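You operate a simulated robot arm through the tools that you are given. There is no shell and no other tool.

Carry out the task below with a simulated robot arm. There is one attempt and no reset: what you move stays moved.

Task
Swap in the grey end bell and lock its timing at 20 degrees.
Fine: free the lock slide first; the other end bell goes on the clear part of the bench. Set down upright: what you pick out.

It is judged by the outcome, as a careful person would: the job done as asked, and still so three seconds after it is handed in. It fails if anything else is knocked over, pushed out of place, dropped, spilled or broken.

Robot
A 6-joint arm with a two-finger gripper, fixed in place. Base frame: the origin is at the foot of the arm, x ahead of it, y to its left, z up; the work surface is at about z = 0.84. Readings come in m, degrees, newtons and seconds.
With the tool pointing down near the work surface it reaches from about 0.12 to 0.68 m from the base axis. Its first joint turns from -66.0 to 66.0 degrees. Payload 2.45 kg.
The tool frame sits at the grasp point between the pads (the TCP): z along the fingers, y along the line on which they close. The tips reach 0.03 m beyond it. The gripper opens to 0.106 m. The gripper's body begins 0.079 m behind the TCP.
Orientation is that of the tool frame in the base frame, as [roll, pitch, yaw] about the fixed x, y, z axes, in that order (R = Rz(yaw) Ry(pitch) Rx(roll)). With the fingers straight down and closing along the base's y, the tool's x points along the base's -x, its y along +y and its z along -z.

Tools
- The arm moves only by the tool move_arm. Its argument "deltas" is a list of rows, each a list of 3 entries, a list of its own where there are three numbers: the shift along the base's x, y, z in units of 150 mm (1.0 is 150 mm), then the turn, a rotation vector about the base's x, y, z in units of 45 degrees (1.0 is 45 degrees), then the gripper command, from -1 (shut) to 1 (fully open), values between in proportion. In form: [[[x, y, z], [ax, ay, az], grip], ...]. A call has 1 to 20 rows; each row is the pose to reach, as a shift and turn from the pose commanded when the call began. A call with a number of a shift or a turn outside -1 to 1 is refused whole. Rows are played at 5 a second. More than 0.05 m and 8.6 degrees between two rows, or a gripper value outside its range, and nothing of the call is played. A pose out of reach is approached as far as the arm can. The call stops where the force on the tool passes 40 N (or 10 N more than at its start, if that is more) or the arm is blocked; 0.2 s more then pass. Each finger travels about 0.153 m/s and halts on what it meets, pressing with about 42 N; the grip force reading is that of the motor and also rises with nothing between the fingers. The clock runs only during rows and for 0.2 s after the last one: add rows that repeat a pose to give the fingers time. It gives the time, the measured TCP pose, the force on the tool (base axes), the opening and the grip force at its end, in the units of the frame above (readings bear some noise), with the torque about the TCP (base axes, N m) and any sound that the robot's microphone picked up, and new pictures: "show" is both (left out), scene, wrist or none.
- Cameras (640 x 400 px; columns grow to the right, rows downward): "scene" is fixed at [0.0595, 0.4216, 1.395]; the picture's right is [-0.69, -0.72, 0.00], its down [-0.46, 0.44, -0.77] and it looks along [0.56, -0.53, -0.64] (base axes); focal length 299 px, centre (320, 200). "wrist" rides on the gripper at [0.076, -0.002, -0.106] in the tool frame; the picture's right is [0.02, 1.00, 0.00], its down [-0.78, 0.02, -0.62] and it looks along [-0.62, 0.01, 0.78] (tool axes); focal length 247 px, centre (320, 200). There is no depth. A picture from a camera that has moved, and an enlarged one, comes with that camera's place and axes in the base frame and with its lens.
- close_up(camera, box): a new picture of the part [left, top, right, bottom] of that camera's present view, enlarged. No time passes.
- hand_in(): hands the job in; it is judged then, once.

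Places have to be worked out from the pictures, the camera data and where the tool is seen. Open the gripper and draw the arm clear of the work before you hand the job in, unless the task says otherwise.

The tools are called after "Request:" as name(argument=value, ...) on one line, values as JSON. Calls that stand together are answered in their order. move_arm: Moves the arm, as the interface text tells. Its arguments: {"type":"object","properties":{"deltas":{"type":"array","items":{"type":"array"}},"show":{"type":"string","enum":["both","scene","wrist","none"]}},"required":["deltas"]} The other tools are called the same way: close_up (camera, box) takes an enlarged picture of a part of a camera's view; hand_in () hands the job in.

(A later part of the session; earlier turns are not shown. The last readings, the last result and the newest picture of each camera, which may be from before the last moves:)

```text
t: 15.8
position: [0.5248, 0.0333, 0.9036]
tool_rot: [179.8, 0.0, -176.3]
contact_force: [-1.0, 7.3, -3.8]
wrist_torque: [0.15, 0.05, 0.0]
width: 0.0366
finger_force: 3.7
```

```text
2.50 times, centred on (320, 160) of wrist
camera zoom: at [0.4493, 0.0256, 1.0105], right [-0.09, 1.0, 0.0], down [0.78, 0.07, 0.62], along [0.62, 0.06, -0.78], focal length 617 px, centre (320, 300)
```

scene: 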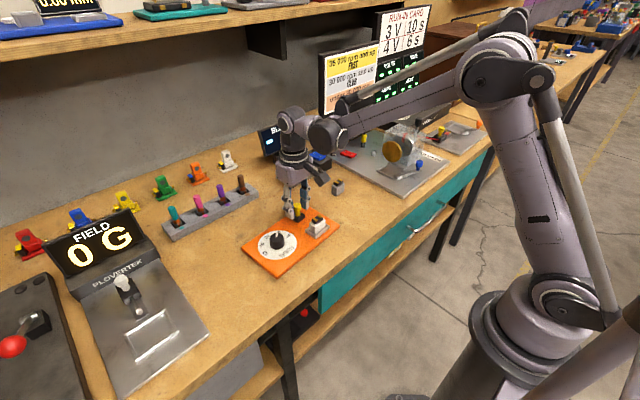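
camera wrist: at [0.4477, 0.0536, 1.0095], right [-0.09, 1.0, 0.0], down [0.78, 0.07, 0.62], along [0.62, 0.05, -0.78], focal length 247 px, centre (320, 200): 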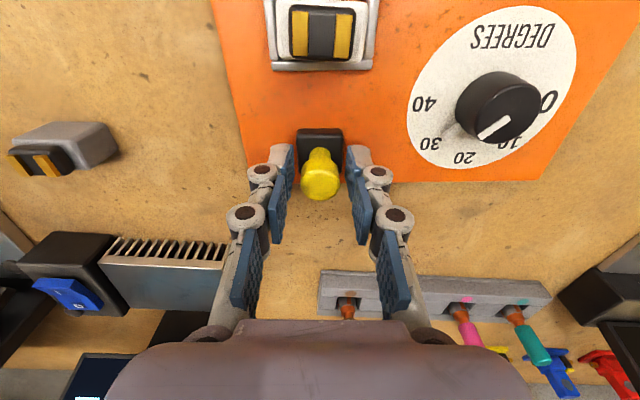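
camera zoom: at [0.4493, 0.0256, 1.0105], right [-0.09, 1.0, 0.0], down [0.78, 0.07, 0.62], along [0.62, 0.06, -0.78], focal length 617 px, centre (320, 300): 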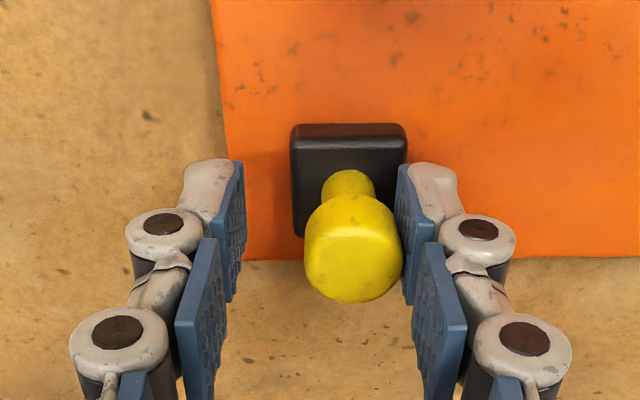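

The slide reached its free stop (7 N, about 20 mm of travel) and the plate stayed put. I'll back off the knob, lift, and move above the white bell with a wider opening to see it.

Request:
move_arm(deltas=[[[0, 0.04, 0], [0, 0, 0], -0.4], [[0, 0.04, 0.13], [0, 0, 0], -0.4], [[0, 0.04, 0.35], [0, 0, 0], -0.2], [[-0.2, 0.1, 0.37], [0, 0, 0], 0.1], [[-0.45, 0.162, 0.37], [0, 0, 0], 0.32], [[-0.45, 0.162, 0.37], [0, 0, 0], 0.32]], show="both")

Request:
close_up(camera="wrist", box=[200, 60, 440, 220])

Request:
close_up(camera="scene", box=[230, 170, 350, 280])

```text
t: 17.2
position: [0.4555, 0.055, 0.9599]
tool_rot: [180.0, 0.1, -176.4]
contact_force: [-0.2, -0.5, -1.0]
wrist_torque: [0.01, 0.02, 0.02]
width: 0.0698
finger_force: 0.0
camera wrist: at [0.3798, 0.0492, 1.0652], right [-0.09, 1.0, 0.0], down [0.78, 0.07, 0.62], along [0.62, 0.05, -0.78], focal length 247 px, centre (320, 200)
```

scene: 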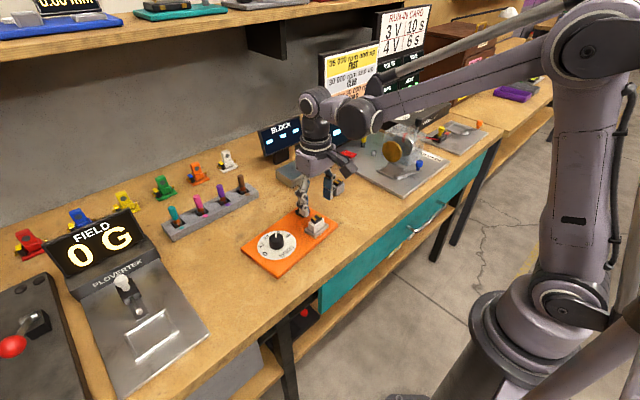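
wrist: 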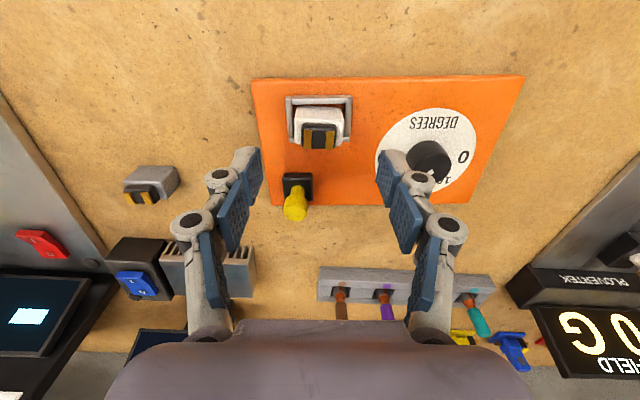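

```text
2.50 times, centred on (320, 140) of wrist
camera zoom: at [0.3798, 0.0492, 1.0652], right [-0.09, 1.0, 0.0], down [0.78, 0.07, 0.62], along [0.62, 0.05, -0.78], focal length 617 px, centre (320, 350)
```

zoom: 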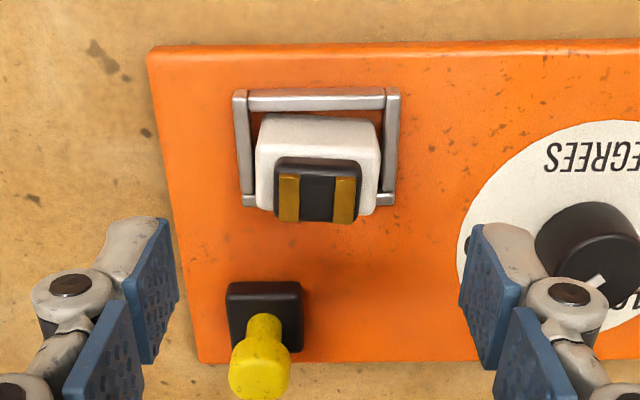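

```text
3.64 times, centred on (290, 225) of scene
camera zoom: at [0.0595, 0.4216, 1.395], right [-0.69, -0.72, 0.0], down [-0.46, 0.44, -0.77], along [0.56, -0.53, -0.64], focal length 1088 px, centre (429, 109)
```

zoom: 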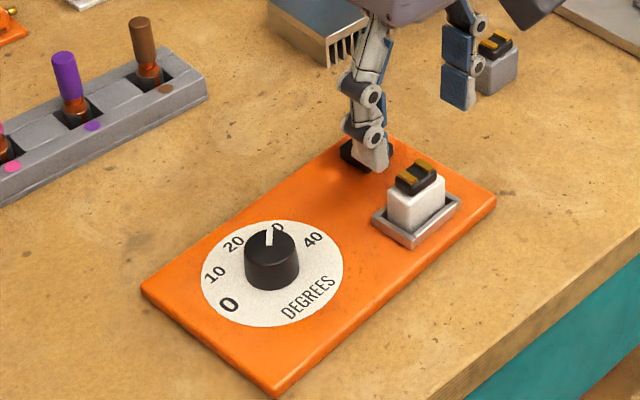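

The white bell sits aligned with the plate at about (0.461, 0.055), roughly 38 mm wide along y, with its cap top near z = 0.886. I'll shift 5 mm in x and lower to put the fingertips just above the tray walls.

Request:
move_arm(deltas=[[[0.033, 0, -0.1], [0, 0, 0], 0.25], [[0.033, 0, -0.2], [0, 0, 0], 0.2], [[0.033, 0, -0.3], [0, 0, 0], 0.2], [[0.033, 0, -0.38], [0, 0, 0], 0.2], [[0.033, 0, -0.42], [0, 0, 0], 0.2]], show="wrist")

Request:
close_up(camera="wrist", box=[200, 60, 440, 220])

Request:
close_up(camera="scene", box=[280, 190, 350, 245])

```text
t: 18.4
position: [0.4623, 0.0551, 0.8967]
tool_rot: [179.9, 0.1, -176.3]
contact_force: [-0.3, -0.6, -0.2]
wrist_torque: [0.01, 0.06, 0.03]
width: 0.0636
finger_force: 0.0
camera wrist: at [0.386, 0.0492, 1.0031], right [-0.09, 1.0, 0.0], down [0.78, 0.07, 0.62], along [0.62, 0.05, -0.78], focal length 247 px, centre (320, 200)
```

wrist: 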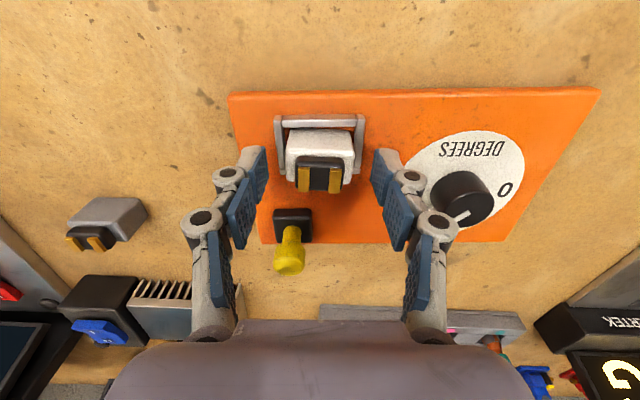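

```text
2.50 times, centred on (320, 140) of wrist
camera zoom: at [0.386, 0.0492, 1.0031], right [-0.09, 1.0, 0.0], down [0.78, 0.07, 0.62], along [0.62, 0.05, -0.78], focal length 617 px, centre (320, 350)
```

zoom: 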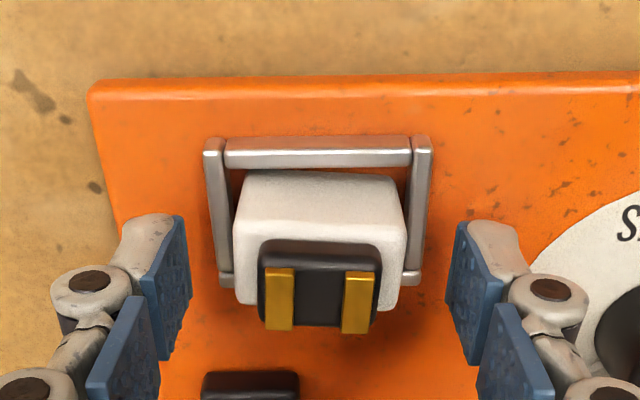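

```text
7.27 times, centred on (315, 218) of scene
camera zoom: at [0.0595, 0.4216, 1.395], right [-0.69, -0.72, 0.0], down [-0.46, 0.44, -0.77], along [0.56, -0.53, -0.64], focal length 2175 px, centre (356, 73)
```

zoom: 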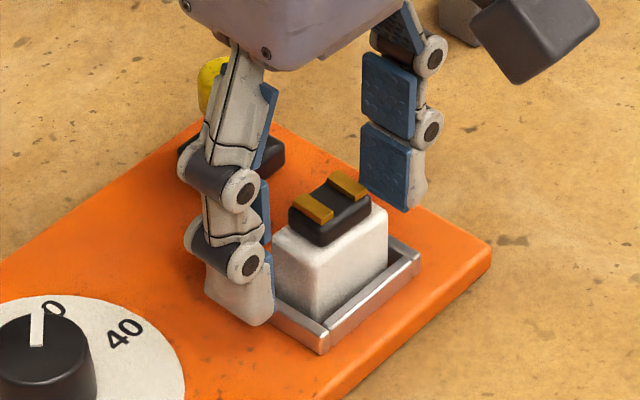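

The bell is centred between the pads, with its body spanning about x 0.449–0.471. I'll lower 4 mm more and close on it.

Request:
move_arm(deltas=[[[-0.008, 0, -0.027], [0, 0, 0], 0.2], [[-0.008, 0, -0.027], [0, 0, 0], 0], [[-0.008, 0, -0.027], [0, 0, 0], -0.2], [[-0.008, 0, -0.027], [0, 0, 0], -0.4], [[-0.008, 0, -0.027], [0, 0, 0], -0.5], [[-0.008, 0, -0.027], [0, 0, 0], -0.5]], show="wrist")

Request:
close_up(camera="wrist", box=[200, 60, 440, 220])

Request:
close_up(camera="scene", box=[230, 170, 350, 280])

```text
t: 19.8
position: [0.4613, 0.0553, 0.8943]
tool_rot: [-179.9, 0.1, -176.2]
contact_force: [0.6, -4.6, 17.2]
wrist_torque: [-0.19, -0.03, -0.02]
width: 0.0366
finger_force: 42.0
camera wrist: at [0.3846, 0.0494, 0.9996], right [-0.09, 1.0, 0.0], down [0.78, 0.07, 0.62], along [0.62, 0.05, -0.78], focal length 247 px, centre (320, 200)
```

wrist: 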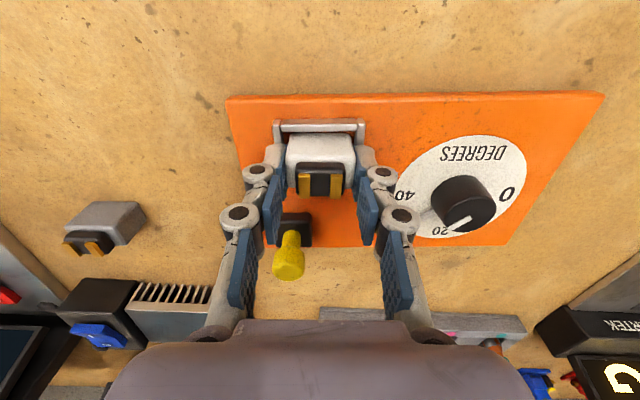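

```text
2.50 times, centred on (320, 140) of wrist
camera zoom: at [0.3846, 0.0494, 0.9996], right [-0.09, 1.0, 0.0], down [0.78, 0.07, 0.62], along [0.62, 0.05, -0.78], focal length 617 px, centre (320, 350)
```

zoom: 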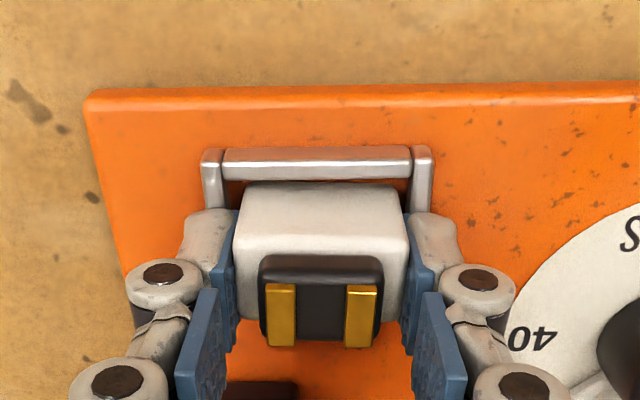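

```text
3.64 times, centred on (290, 225) of scene
camera zoom: at [0.0592, 0.4215, 1.3951], right [-0.69, -0.72, 0.0], down [-0.46, 0.44, -0.77], along [0.56, -0.53, -0.64], focal length 1088 px, centre (429, 109)
```

zoom: 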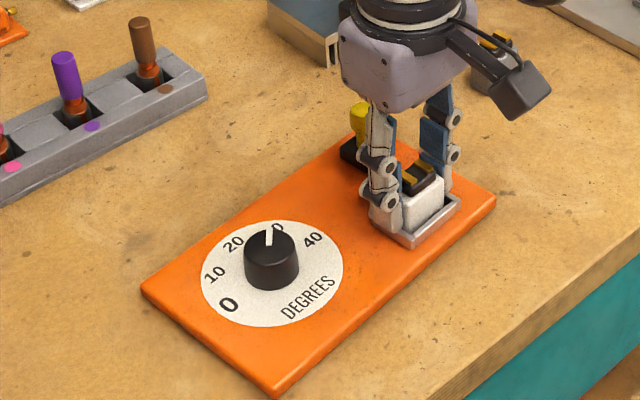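

The bell is gripped at 36.6 mm. The 17 N upward reading suggests the fingertips touch the tray walls, so the wall tops are near z = 0.864. I'll lift slowly.

Request:
move_arm(deltas=[[[0, 0, 0.03], [0, 0, 0], -0.5], [[0, 0, 0.07], [0, 0, 0], -0.5], [[0, 0, 0.13], [0, 0, 0], -0.5], [[0, 0, 0.2], [0, 0, 0], -0.5], [[0, 0, 0.3], [0, 0, 0], -0.5], [[0, 0, 0.4], [0, 0, 0], -0.5]], show="both")

Request:
close_up(camera="scene", box=[230, 170, 350, 280])

Request:
close_up(camera="wrist", box=[200, 60, 440, 220])

```text
t: 21.2
position: [0.4603, 0.0562, 0.9539]
tool_rot: [180.0, 0.0, -176.4]
contact_force: [-0.1, 1.2, -0.3]
wrist_torque: [0.01, -0.01, 0.03]
width: 0.0365
finger_force: 42.1
camera wrist: at [0.3857, 0.0499, 1.0588], right [-0.09, 1.0, 0.0], down [0.78, 0.07, 0.62], along [0.62, 0.05, -0.78], focal length 247 px, centre (320, 200)
```

scene: 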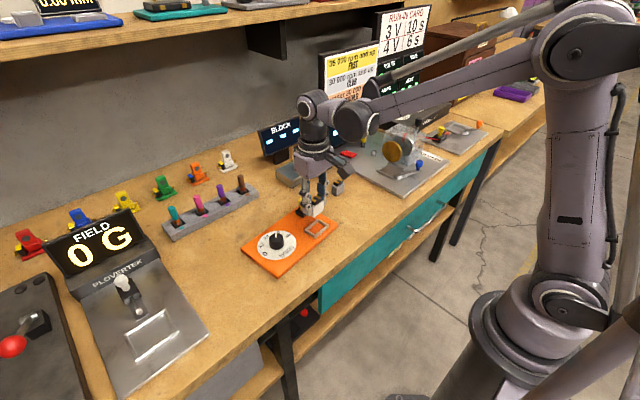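
wrist: 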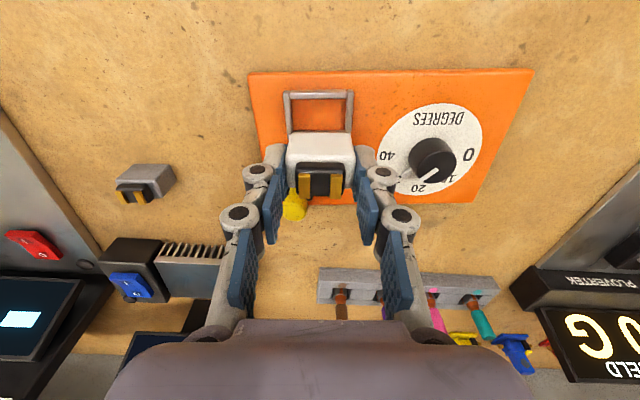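

```text
3.64 times, centred on (290, 225) of scene
camera zoom: at [0.0595, 0.4216, 1.395], right [-0.69, -0.72, 0.0], down [-0.46, 0.44, -0.77], along [0.56, -0.53, -0.64], focal length 1088 px, centre (429, 109)
```

zoom: 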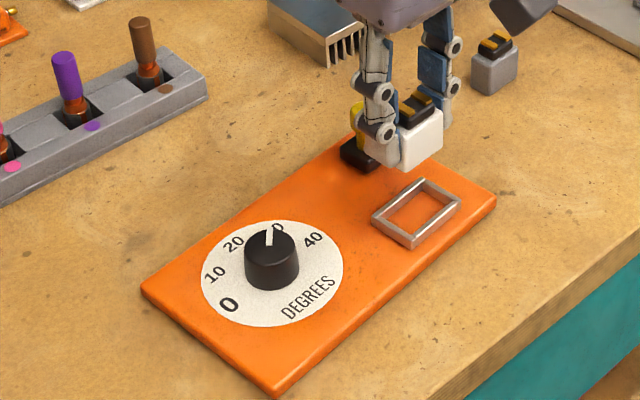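

```text
2.50 times, centred on (320, 140) of wrist
camera zoom: at [0.3857, 0.0499, 1.0588], right [-0.09, 1.0, 0.0], down [0.78, 0.07, 0.62], along [0.62, 0.05, -0.78], focal length 617 px, centre (320, 350)
```

zoom: 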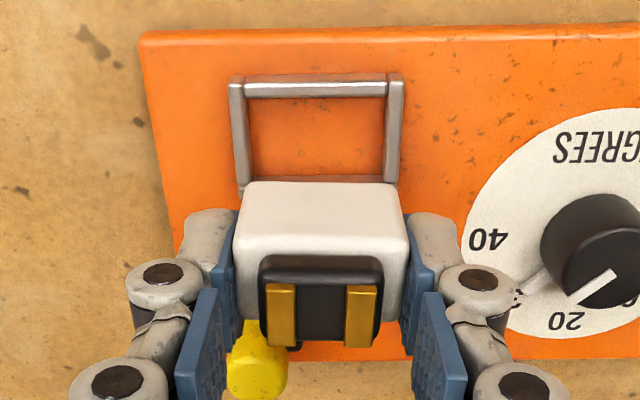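

The white bell is out and the plate has not moved. I'll carry it over to the clear bench at about (0.44, -0.07), keeping it upright, and look before lowering.

Request:
move_arm(deltas=[[[-0.03, -0.2, 0.05], [0, 0, 0], -0.5], [[-0.07, -0.42, 0.05], [0, 0, 0], -0.5], [[-0.1, -0.64, 0.05], [0, 0, 0], -0.5], [[-0.133, -0.84, 0.05], [0, 0, 0], -0.5], [[-0.133, -0.84, 0.0], [0, 0, 0], -0.5], [[-0.133, -0.84, -0.2], [0, 0, 0], -0.5]], show="both")

Request:
close_up(camera="scene", box=[290, 150, 420, 260])

```text
t: 22.6
position: [0.4399, -0.0688, 0.9204]
tool_rot: [179.9, 0.1, -176.3]
contact_force: [-0.1, 0.1, 0.1]
wrist_torque: [-0.03, 0.01, 0.0]
width: 0.0368
finger_force: 42.1
camera wrist: at [0.365, -0.0763, 1.0262], right [-0.09, 1.0, 0.0], down [0.78, 0.07, 0.62], along [0.62, 0.05, -0.78], focal length 247 px, centre (320, 200)
```

scene: 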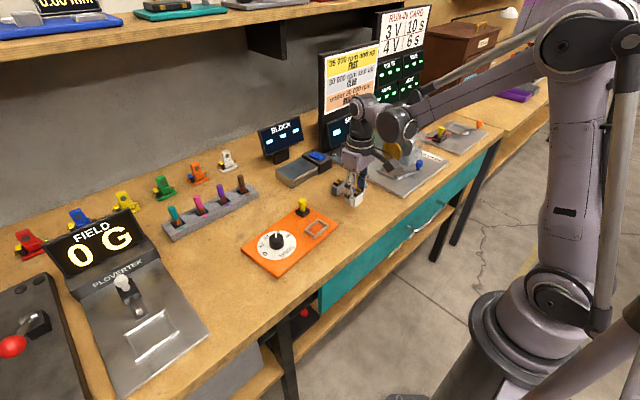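
wrist: 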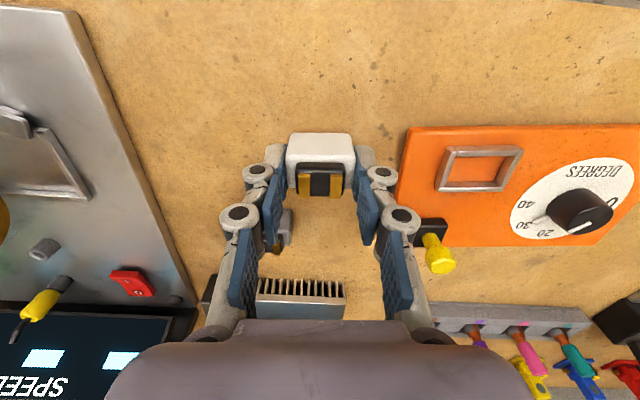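

```text
3.64 times, centred on (355, 205) of scene
camera zoom: at [0.0595, 0.4216, 1.395], right [-0.69, -0.72, 0.0], down [-0.46, 0.44, -0.77], along [0.56, -0.53, -0.64], focal length 1088 px, centre (193, 182)
```

zoom: 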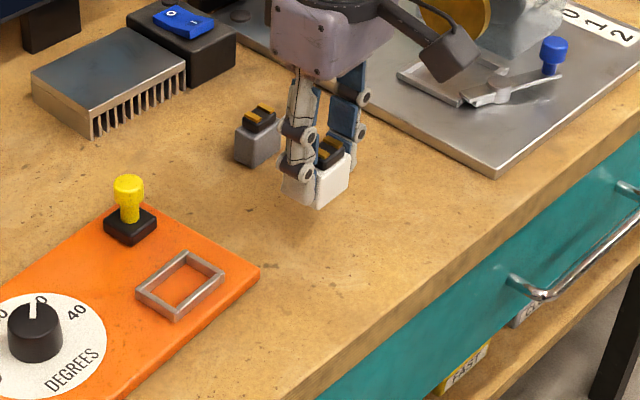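

The spot is clear. I'll lower the bell to the bench, slowing for the last few millimetres.

Request:
move_arm(deltas=[[[0, 0, -0.08], [0, 0, 0], -0.5], [[0, 0, -0.15], [0, 0, 0], -0.5], [[0, 0, -0.18], [0, 0, 0], -0.5], [[0, 0, -0.2], [0, 0, 0], -0.5], [[0, 0, -0.215], [0, 0, 0], -0.5]], show="none")

Request:
close_up(camera="scene", box=[310, 160, 390, 230])

```text
t: 23.8
position: [0.4409, -0.0702, 0.8904]
tool_rot: [179.9, 0.0, -176.3]
contact_force: [-0.5, -1.5, 0.7]
wrist_torque: [-0.05, -0.03, 0.0]
width: 0.0367
finger_force: 42.2
```

```text
5.71 times, centred on (350, 195) of scene
camera zoom: at [0.0595, 0.4216, 1.395], right [-0.69, -0.72, 0.0], down [-0.46, 0.44, -0.77], along [0.56, -0.53, -0.64], focal length 1709 px, centre (149, 229)
```

zoom: 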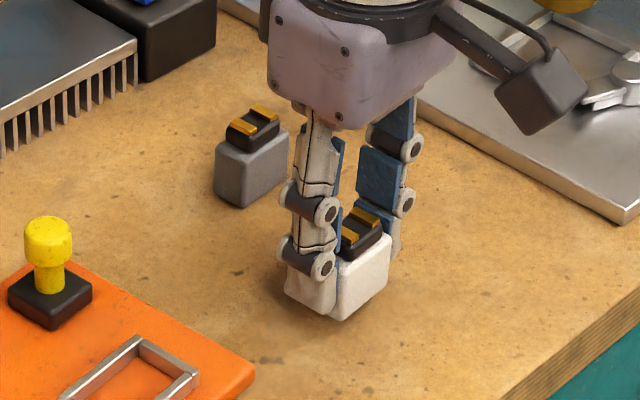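

Still no contact at z = 0.890. I'll continue in 1 mm steps.

Request:
move_arm(deltas=[[[0, 0, -0.0067], [0, 0, 0], -0.5], [[0, 0, -0.0133], [0, 0, 0], -0.5], [[0, 0, -0.02], [0, 0, 0], -0.5], [[0, 0, -0.0267], [0, 0, 0], -0.5]], show="none")

```text
t: 24.8
position: [0.4411, -0.0707, 0.8855]
tool_rot: [179.9, 0.0, -176.3]
contact_force: [-0.1, 0.4, -0.2]
wrist_torque: [-0.01, -0.02, -0.02]
width: 0.0366
finger_force: 42.0
```

No contact yet at z = 0.8855; I'll go down another 3 mm in small steps.

Request:
move_arm(deltas=[[[0, 0, -0.0067], [0, 0, 0], -0.5], [[0, 0, -0.0133], [0, 0, 0], -0.5], [[0, 0, -0.02], [0, 0, 0], -0.5]], show="none")

Request:
close_up(camera="scene", box=[310, 160, 390, 230])

```text
t: 25.6
position: [0.4418, -0.0707, 0.8837]
tool_rot: [179.9, 0.0, -176.3]
contact_force: [-0.7, 0.2, -0.9]
wrist_torque: [-0.01, -0.02, 0.03]
width: 0.0368
finger_force: 41.8
```

```text
5.71 times, centred on (350, 195) of scene
camera zoom: at [0.0595, 0.4216, 1.395], right [-0.69, -0.72, 0.0], down [-0.46, 0.44, -0.77], along [0.56, -0.53, -0.64], focal length 1709 px, centre (149, 229)
```

zoom: 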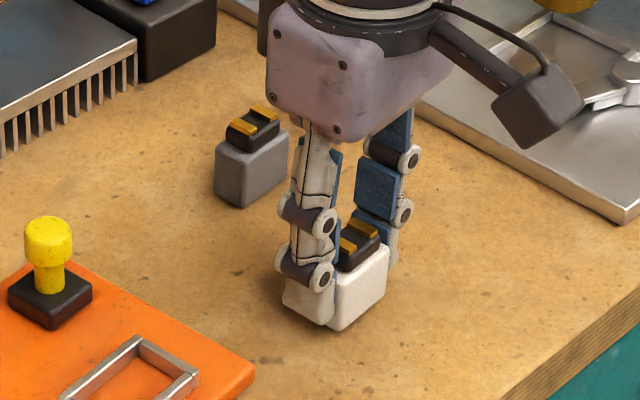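

Nearly down, with the shadow closing up under the bell. Another 3 mm in small steps.

Request:
move_arm(deltas=[[[0, 0, -0.0067], [0, 0, 0], -0.5], [[0, 0, -0.0133], [0, 0, 0], -0.5], [[0, 0, -0.02], [0, 0, 0], -0.5]], show="none")

```text
t: 26.4
position: [0.4406, -0.0708, 0.8808]
tool_rot: [179.9, 0.0, -176.4]
contact_force: [0.5, -0.5, -0.1]
wrist_torque: [0.03, 0.02, -0.04]
width: 0.0369
finger_force: 41.9
```

Still no contact force at z = 0.881; I'll continue another 3 mm.

Request:
move_arm(deltas=[[[0, 0, -0.0067], [0, 0, 0], -0.5], [[0, 0, -0.0133], [0, 0, 0], -0.5], [[0, 0, -0.02], [0, 0, 0], -0.5]], show="none")

Request:
close_up(camera="scene", box=[310, 160, 390, 230])

```text
t: 27.2
position: [0.4417, -0.0713, 0.8784]
tool_rot: [179.8, 0.1, -176.3]
contact_force: [-0.9, 1.7, 31.3]
wrist_torque: [0.05, 0.14, 0.01]
width: 0.0365
finger_force: 41.8
```

```text
5.71 times, centred on (350, 195) of scene
camera zoom: at [0.059, 0.4217, 1.395], right [-0.69, -0.72, 0.0], down [-0.46, 0.44, -0.77], along [0.56, -0.53, -0.64], focal length 1709 px, centre (149, 229)
```

zoom: 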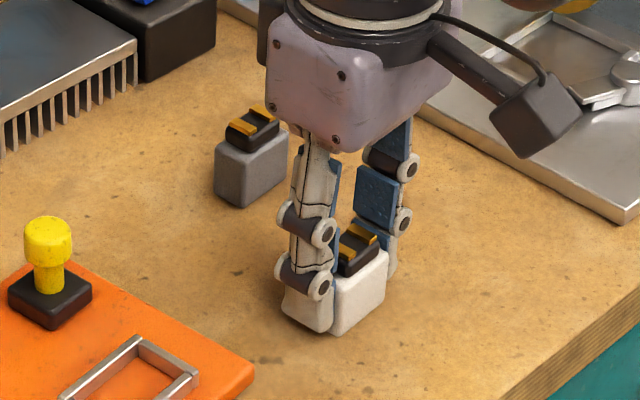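

Contact at about z = 0.879, with 31 N pressing. I'll ease up about 1.3 mm, open to release, then lift clear.

Request:
move_arm(deltas=[[[0, 0, 0.006], [0, 0, 0], -0.5], [[0, 0, 0.009], [0, 0, 0], -0.5], [[0, 0, 0.009], [0, 0, 0], -0.25], [[0, 0, 0.009], [0, 0, 0], -0.05], [[0, 0, 0.009], [0, 0, 0], 0.1], [[0, 0, 0.009], [0, 0, 0], 0.1]], show="none")

Request:
move_arm(deltas=[[[0, 0, 0.1], [0, 0, 0], 0.1], [[0, 0, 0.25], [0, 0, 0], 0.1], [[0, 0, 0.45], [0, 0, 0], 0.2], [[0, 0, 0.55], [0, 0, 0], 0.32]], show="both")

Request:
close_up(camera="scene", box=[310, 160, 390, 230])

Request:
close_up(camera="wrist", box=[200, 80, 440, 240])

```text
t: 28.6
position: [0.4407, -0.0699, 0.8799]
tool_rot: [179.9, 0.0, -176.4]
contact_force: [-0.1, -0.8, 0.0]
wrist_torque: [-0.02, -0.04, 0.01]
width: 0.0581
finger_force: 0.0
```

```text
t: 29.6
position: [0.4404, -0.0706, 0.9611]
tool_rot: [179.9, 0.1, -176.3]
contact_force: [0.5, 0.1, -1.2]
wrist_torque: [-0.02, -0.05, -0.01]
width: 0.0699
finger_force: 0.0
camera wrist: at [0.3654, -0.0765, 1.067], right [-0.09, 1.0, 0.0], down [0.78, 0.07, 0.62], along [0.62, 0.05, -0.78], focal length 247 px, centre (320, 200)
```

scene: 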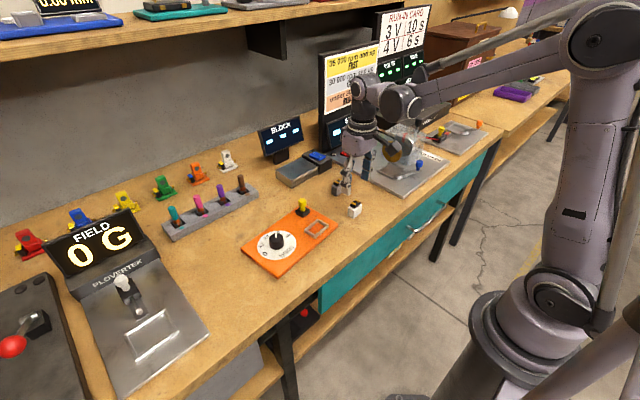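
wrist: 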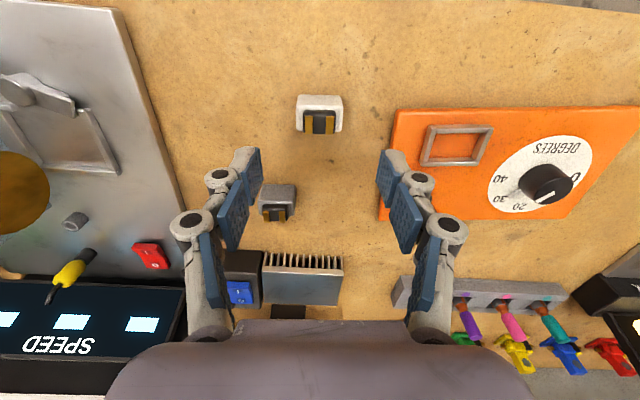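

```text
5.71 times, centred on (350, 195) of scene
camera zoom: at [0.0595, 0.4216, 1.395], right [-0.69, -0.72, 0.0], down [-0.46, 0.44, -0.77], along [0.56, -0.53, -0.64], focal length 1709 px, centre (149, 229)
```

zoom: 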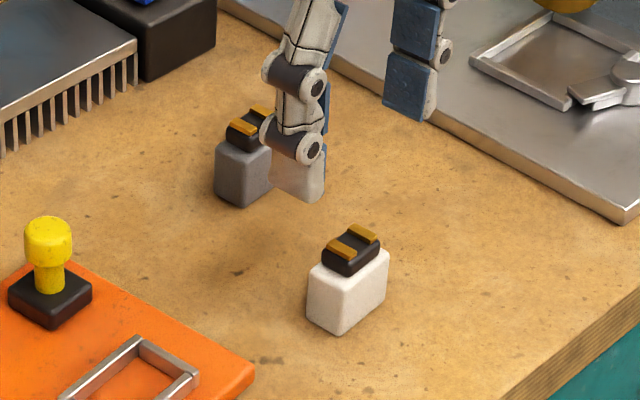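

```text
2.50 times, centred on (320, 160) of wrist
camera zoom: at [0.3654, -0.0765, 1.067], right [-0.09, 1.0, 0.0], down [0.78, 0.07, 0.62], along [0.62, 0.05, -0.78], focal length 617 px, centre (320, 300)
```

zoom: 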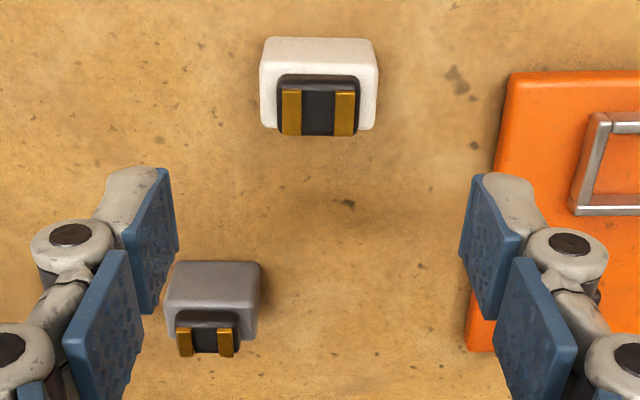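

The white bell stands upright on the bench. The grey bell matches it in shape and size, at about (0.541, -0.108) and turned roughly 6° in yaw. I'll move above it for a closer look.

Request:
move_arm(deltas=[[[0.25, -0.1, 0], [0, 0, 0.02], 0.32], [[0.5, -0.2, 0], [0, 0, 0.04], 0.32], [[0.67, -0.25, 0], [0, 0, 0.05], 0.32], [[0.67, -0.25, 0], [0, 0, 0.05], 0.32]], show="both")

Request:
close_up(camera="wrist", box=[200, 60, 440, 220])

Request:
close_up(camera="scene", box=[310, 160, 390, 230])

```text
t: 30.6
position: [0.5427, -0.108, 0.9614]
tool_rot: [179.9, 0.0, -174.1]
contact_force: [-0.1, 0.7, 0.4]
wrist_torque: [-0.01, 0.04, 0.02]
width: 0.0701
finger_force: 0.1
camera wrist: at [0.468, -0.1172, 1.0672], right [-0.13, 0.99, 0.0], down [0.78, 0.1, 0.62], along [0.62, 0.08, -0.78], focal length 247 px, centre (320, 200)
```

scene: 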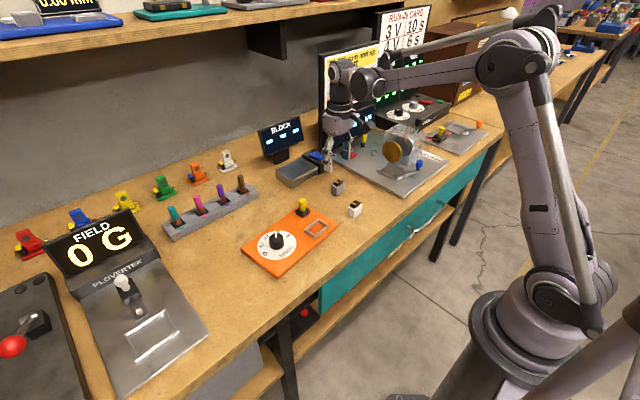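
wrist: 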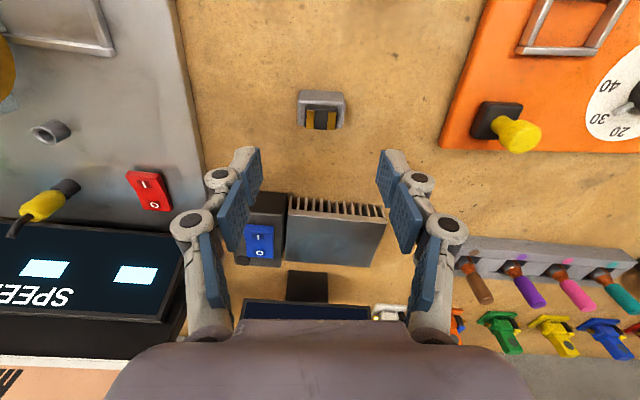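

```text
2.50 times, centred on (320, 140) of wrist
camera zoom: at [0.468, -0.1172, 1.0672], right [-0.13, 0.99, 0.0], down [0.78, 0.1, 0.62], along [0.62, 0.08, -0.78], focal length 617 px, centre (320, 350)
```

zoom: 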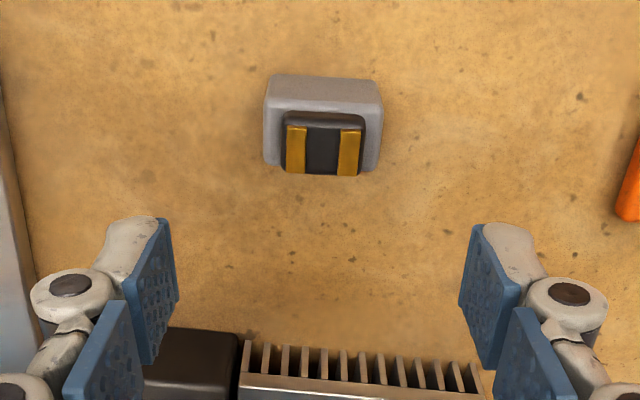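

```text
5.71 times, centred on (350, 195) of scene
camera zoom: at [0.0595, 0.4216, 1.395], right [-0.69, -0.72, 0.0], down [-0.46, 0.44, -0.77], along [0.56, -0.53, -0.64], focal length 1709 px, centre (149, 229)
```

zoom: 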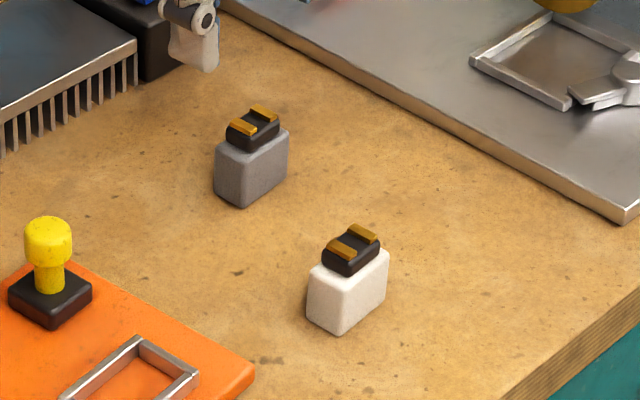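

The grey bell is centred at about (0.5395, -0.1065) with yaw near 4°, parallel to the plate. I'll align to it and lower so the tips sit about 12 mm above its base.

Request:
move_arm(deltas=[[[-0.02, 0.008, -0.12], [0, 0, -0.04], 0.25], [[-0.02, 0.008, -0.25], [0, 0, -0.04], 0.2], [[-0.02, 0.008, -0.38], [0, 0, -0.04], 0.2], [[-0.02, 0.008, -0.48], [0, 0, -0.04], 0.2], [[-0.02, 0.008, -0.53], [0, 0, -0.04], 0.2]], show="wrist")

Request:
close_up(camera="wrist", box=[200, 80, 440, 240])

Request:
close_up(camera="scene", box=[310, 150, 390, 220])

```text
t: 31.8
position: [0.5383, -0.1056, 0.8827]
tool_rot: [179.9, 0.0, -175.8]
contact_force: [0.1, 0.2, 0.3]
wrist_torque: [0.03, 0.01, 0.01]
width: 0.0637
finger_force: 0.2
camera wrist: at [0.4631, -0.1135, 0.9886], right [-0.09, 1.0, 0.0], down [0.78, 0.07, 0.62], along [0.62, 0.06, -0.78], focal length 247 px, centre (320, 200)
```

wrist: 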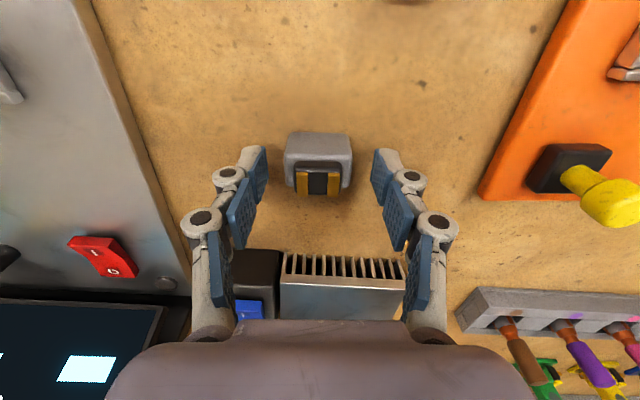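

```text
2.50 times, centred on (320, 160) of wrist
camera zoom: at [0.4631, -0.1135, 0.9886], right [-0.09, 1.0, 0.0], down [0.78, 0.07, 0.62], along [0.62, 0.06, -0.78], focal length 617 px, centre (320, 300)
```

zoom: 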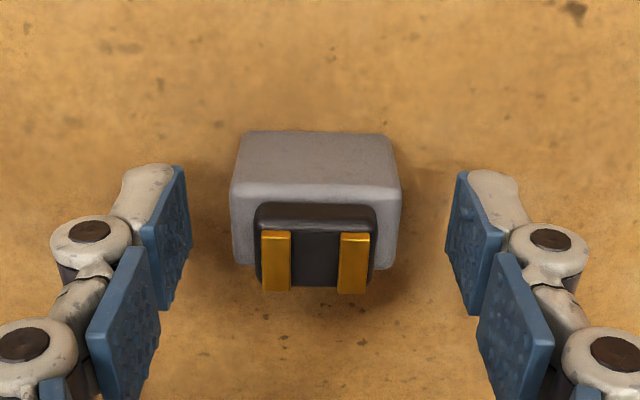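

```text
5.71 times, centred on (350, 185) of scene
camera zoom: at [0.0595, 0.4216, 1.395], right [-0.69, -0.72, 0.0], down [-0.46, 0.44, -0.77], along [0.56, -0.53, -0.64], focal length 1709 px, centre (149, 286)
```

zoom: 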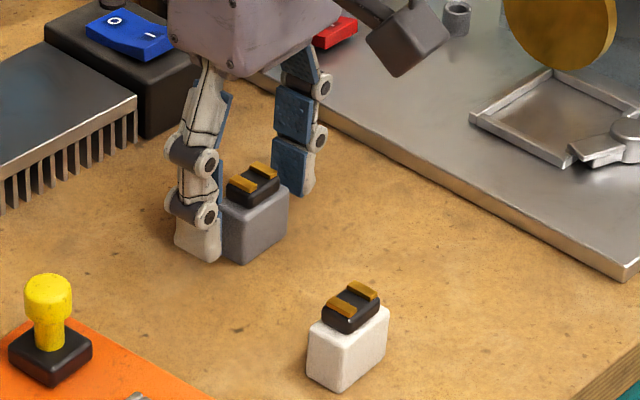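

The grey bell sits between the pads just as the white one did. I'll close and grip it.

Request:
move_arm(deltas=[[[0, 0, 0], [0, 0, 0], 0], [[0, 0, 0], [0, 0, 0], -0.2], [[0, 0, 0], [0, 0, 0], -0.4], [[0, 0, 0], [0, 0, 0], -0.5], [[0, 0, 0], [0, 0, 0], -0.5]], show="wrist")

Request:
close_up(camera="wrist", box=[200, 80, 440, 240])

```text
t: 33.0
position: [0.5398, -0.1061, 0.8828]
tool_rot: [180.0, -0.1, -175.8]
contact_force: [-0.2, -0.8, 0.5]
wrist_torque: [-0.01, -0.02, 0.0]
width: 0.0365
finger_force: 42.2
camera wrist: at [0.4631, -0.1135, 0.9888], right [-0.09, 1.0, 0.0], down [0.78, 0.07, 0.62], along [0.62, 0.06, -0.78], focal length 247 px, centre (320, 200)
```

wrist: 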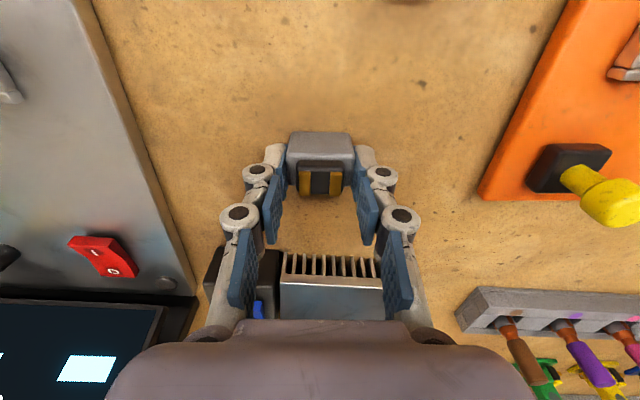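

```text
2.50 times, centred on (320, 160) of wrist
camera zoom: at [0.4631, -0.1135, 0.9888], right [-0.09, 1.0, 0.0], down [0.78, 0.07, 0.62], along [0.62, 0.06, -0.78], focal length 617 px, centre (320, 300)
```

zoom: 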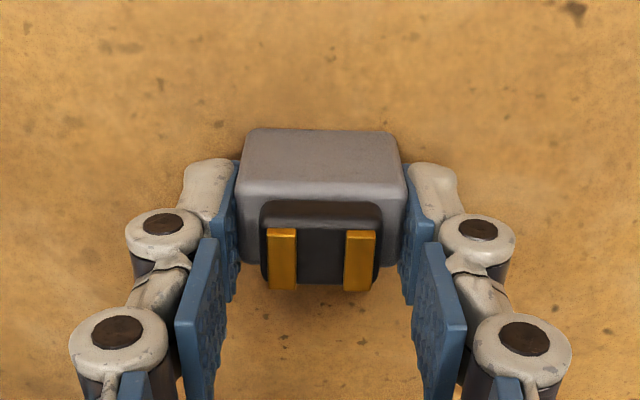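

The grey bell is gripped at 36.5 mm. Before carrying it, I'll measure the empty tray in the scene view.

Request:
close_up(camera="scene", box=[295, 205, 345, 245])

Request:
move_arm(deltas=[[[0, 0, 0.05], [0, 0, 0], -0.5], [[0, 0, 0.2], [0, 0, 0], -0.5], [[0, 0, 0.4], [0, 0, 0], -0.5], [[0, 0, 0.58], [0, 0, 0], -0.5]], show="both")

```text
10.00 times, centred on (320, 225) of scene
camera zoom: at [0.0595, 0.4216, 1.395], right [-0.69, -0.72, 0.0], down [-0.46, 0.44, -0.77], along [0.56, -0.53, -0.64], focal length 2991 px, centre (320, -50)
```

zoom: 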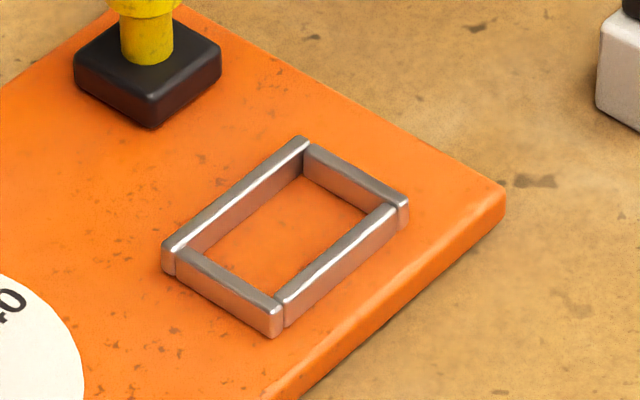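

```text
t: 34.0
position: [0.5379, -0.1066, 0.9704]
tool_rot: [179.9, 0.0, -175.8]
contact_force: [-0.2, 0.3, 1.0]
wrist_torque: [-0.03, -0.02, 0.0]
width: 0.0368
finger_force: 41.3
camera wrist: at [0.4634, -0.1135, 1.0759], right [-0.09, 1.0, 0.0], down [0.78, 0.07, 0.62], along [0.62, 0.06, -0.78], focal length 247 px, centre (320, 200)
```

scene: 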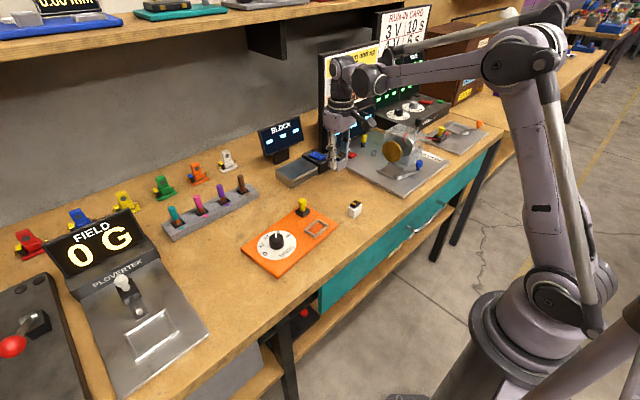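
wrist: 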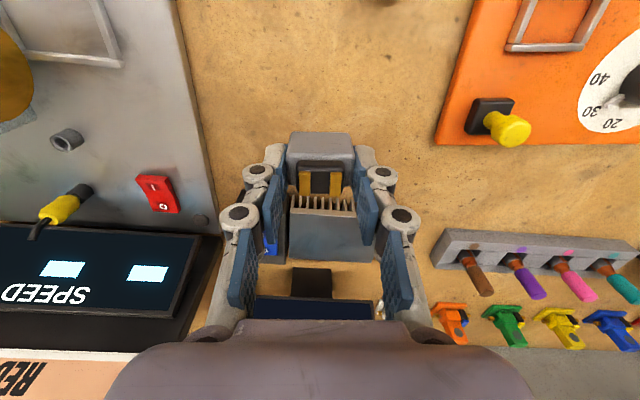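

Holding the grey bell at z = 0.97. I'll zoom further on the empty tray from both cameras to fix its inner centre before inserting.

Request:
close_up(camera="scene", box=[302, 216, 338, 241])

Request:
move_arm(deltas=[[[-0.2, 0.2, 0.1], [0, 0, 0], -0.5], [[-0.5, 0.3, 0.12], [0, 0, 0], -0.5], [[-0.75, 0.5, 0.12], [0, 0, 0], -0.5], [[-0.95, 0.75, 0.12], [0, 0, 0], -0.5], [[-1.0, 1.0, 0.12], [0, 0, 0], -0.5], [[-1.0, 1.0, 0.12], [0, 0, 0], -0.5]], show="both")

Request:
close_up(camera="wrist", box=[260, 80, 500, 240])

```text
16.00 times, centred on (320, 228) of scene
camera zoom: at [0.0595, 0.4216, 1.395], right [-0.69, -0.72, 0.0], down [-0.46, 0.44, -0.77], along [0.56, -0.53, -0.64], focal length 4785 px, centre (320, -256)
```

zoom: 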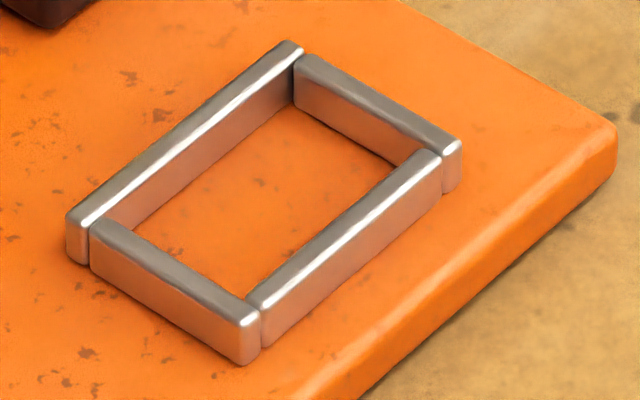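

```text
t: 35.4
position: [0.3875, 0.0439, 0.9869]
tool_rot: [179.8, 0.0, -175.9]
contact_force: [-0.1, -1.1, 0.4]
wrist_torque: [0.0, 0.02, 0.01]
width: 0.0368
finger_force: 42.3
camera wrist: at [0.3116, 0.0369, 1.093], right [-0.09, 1.0, 0.0], down [0.78, 0.07, 0.62], along [0.62, 0.06, -0.78], focal length 247 px, centre (320, 200)
```

scene: 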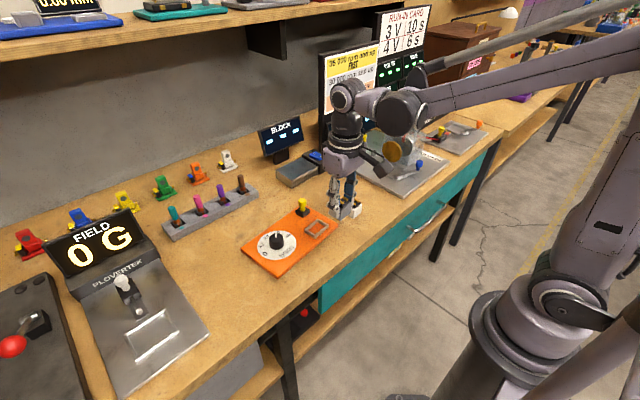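
wrist: 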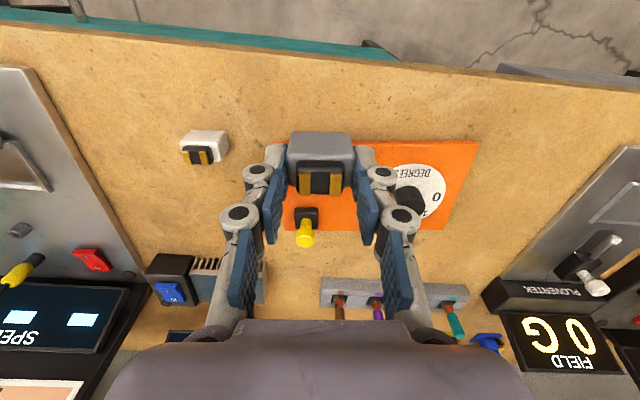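

```text
2.50 times, centred on (380, 160) of wrist
camera zoom: at [0.3116, 0.0369, 1.093], right [-0.09, 1.0, 0.0], down [0.78, 0.07, 0.62], along [0.62, 0.06, -0.78], focal length 617 px, centre (170, 300)
```

zoom: 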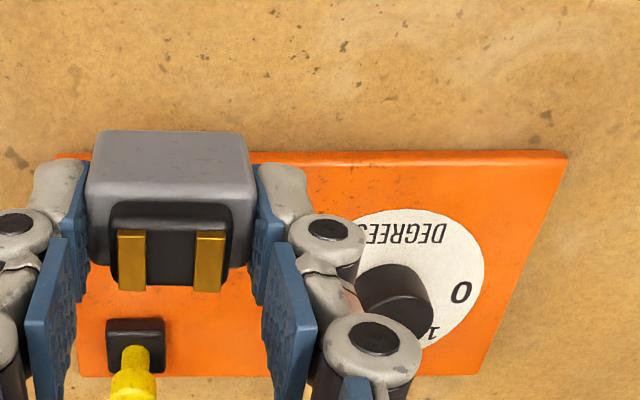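

The tray's inner opening measures about 28 × 46 mm, centred near (0.457, 0.055), and the plate's yaw is now about 5.5°. I'll hover the grey bell over it with matching yaw and compare with the view I had when lifting the white one.

Request:
move_arm(deltas=[[[0.15, 0.03, 0], [0, 0, 0.01], -0.5], [[0.3, 0.06, -0.05], [0, 0, 0.02], -0.5], [[0.42, 0.075, -0.13], [0, 0, 0.029], -0.5], [[0.462, 0.079, -0.225], [0, 0, 0.029], -0.5], [[0.462, 0.079, -0.225], [0, 0, 0.029], -0.5]], show="both")

Request:
close_up(camera="wrist", box=[200, 60, 440, 220])

Request:
close_up(camera="scene", box=[290, 190, 345, 245])

```text
t: 36.6
position: [0.4571, 0.0555, 0.9519]
tool_rot: [180.0, 0.0, -174.5]
contact_force: [0.1, -0.3, -0.8]
wrist_torque: [0.02, 0.01, 0.02]
width: 0.0367
finger_force: 41.6
camera wrist: at [0.382, 0.0466, 1.0585], right [-0.12, 0.99, 0.0], down [0.78, 0.09, 0.62], along [0.62, 0.07, -0.78], focal length 247 px, centre (320, 200)
```

scene: 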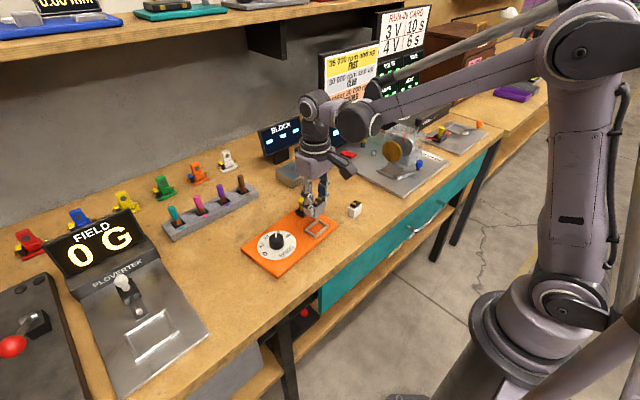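
wrist: 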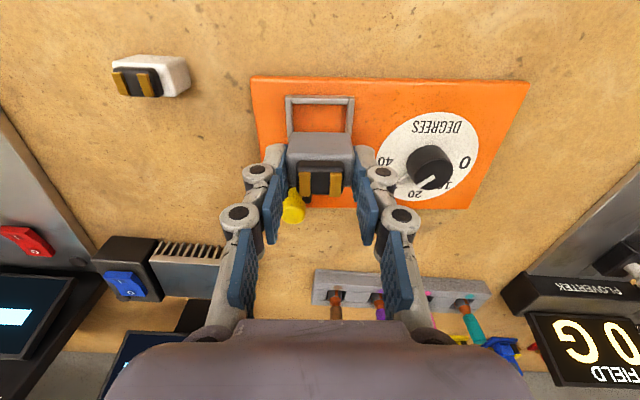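

```text
2.50 times, centred on (320, 140) of wrist
camera zoom: at [0.382, 0.0466, 1.0585], right [-0.12, 0.99, 0.0], down [0.78, 0.09, 0.62], along [0.62, 0.07, -0.78], focal length 617 px, centre (320, 350)
```

zoom: 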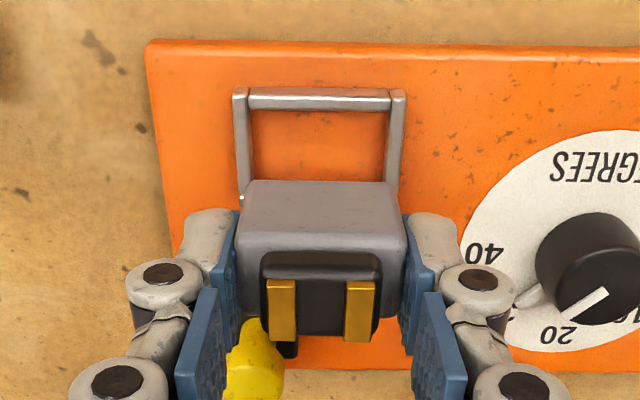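

```text
7.27 times, centred on (318, 218) of scene
camera zoom: at [0.0595, 0.4216, 1.395], right [-0.69, -0.72, 0.0], down [-0.46, 0.44, -0.77], along [0.56, -0.53, -0.64], focal length 2175 px, centre (338, 73)
```

zoom: 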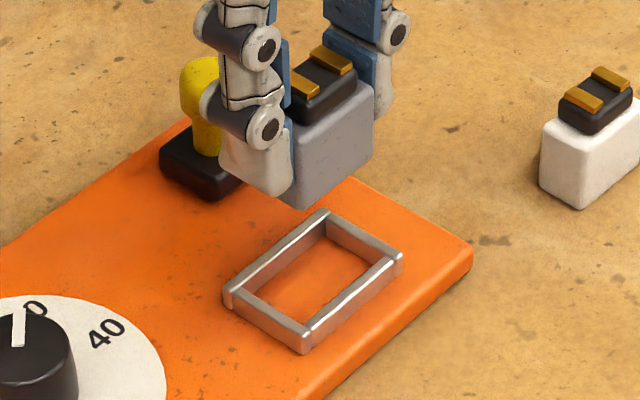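

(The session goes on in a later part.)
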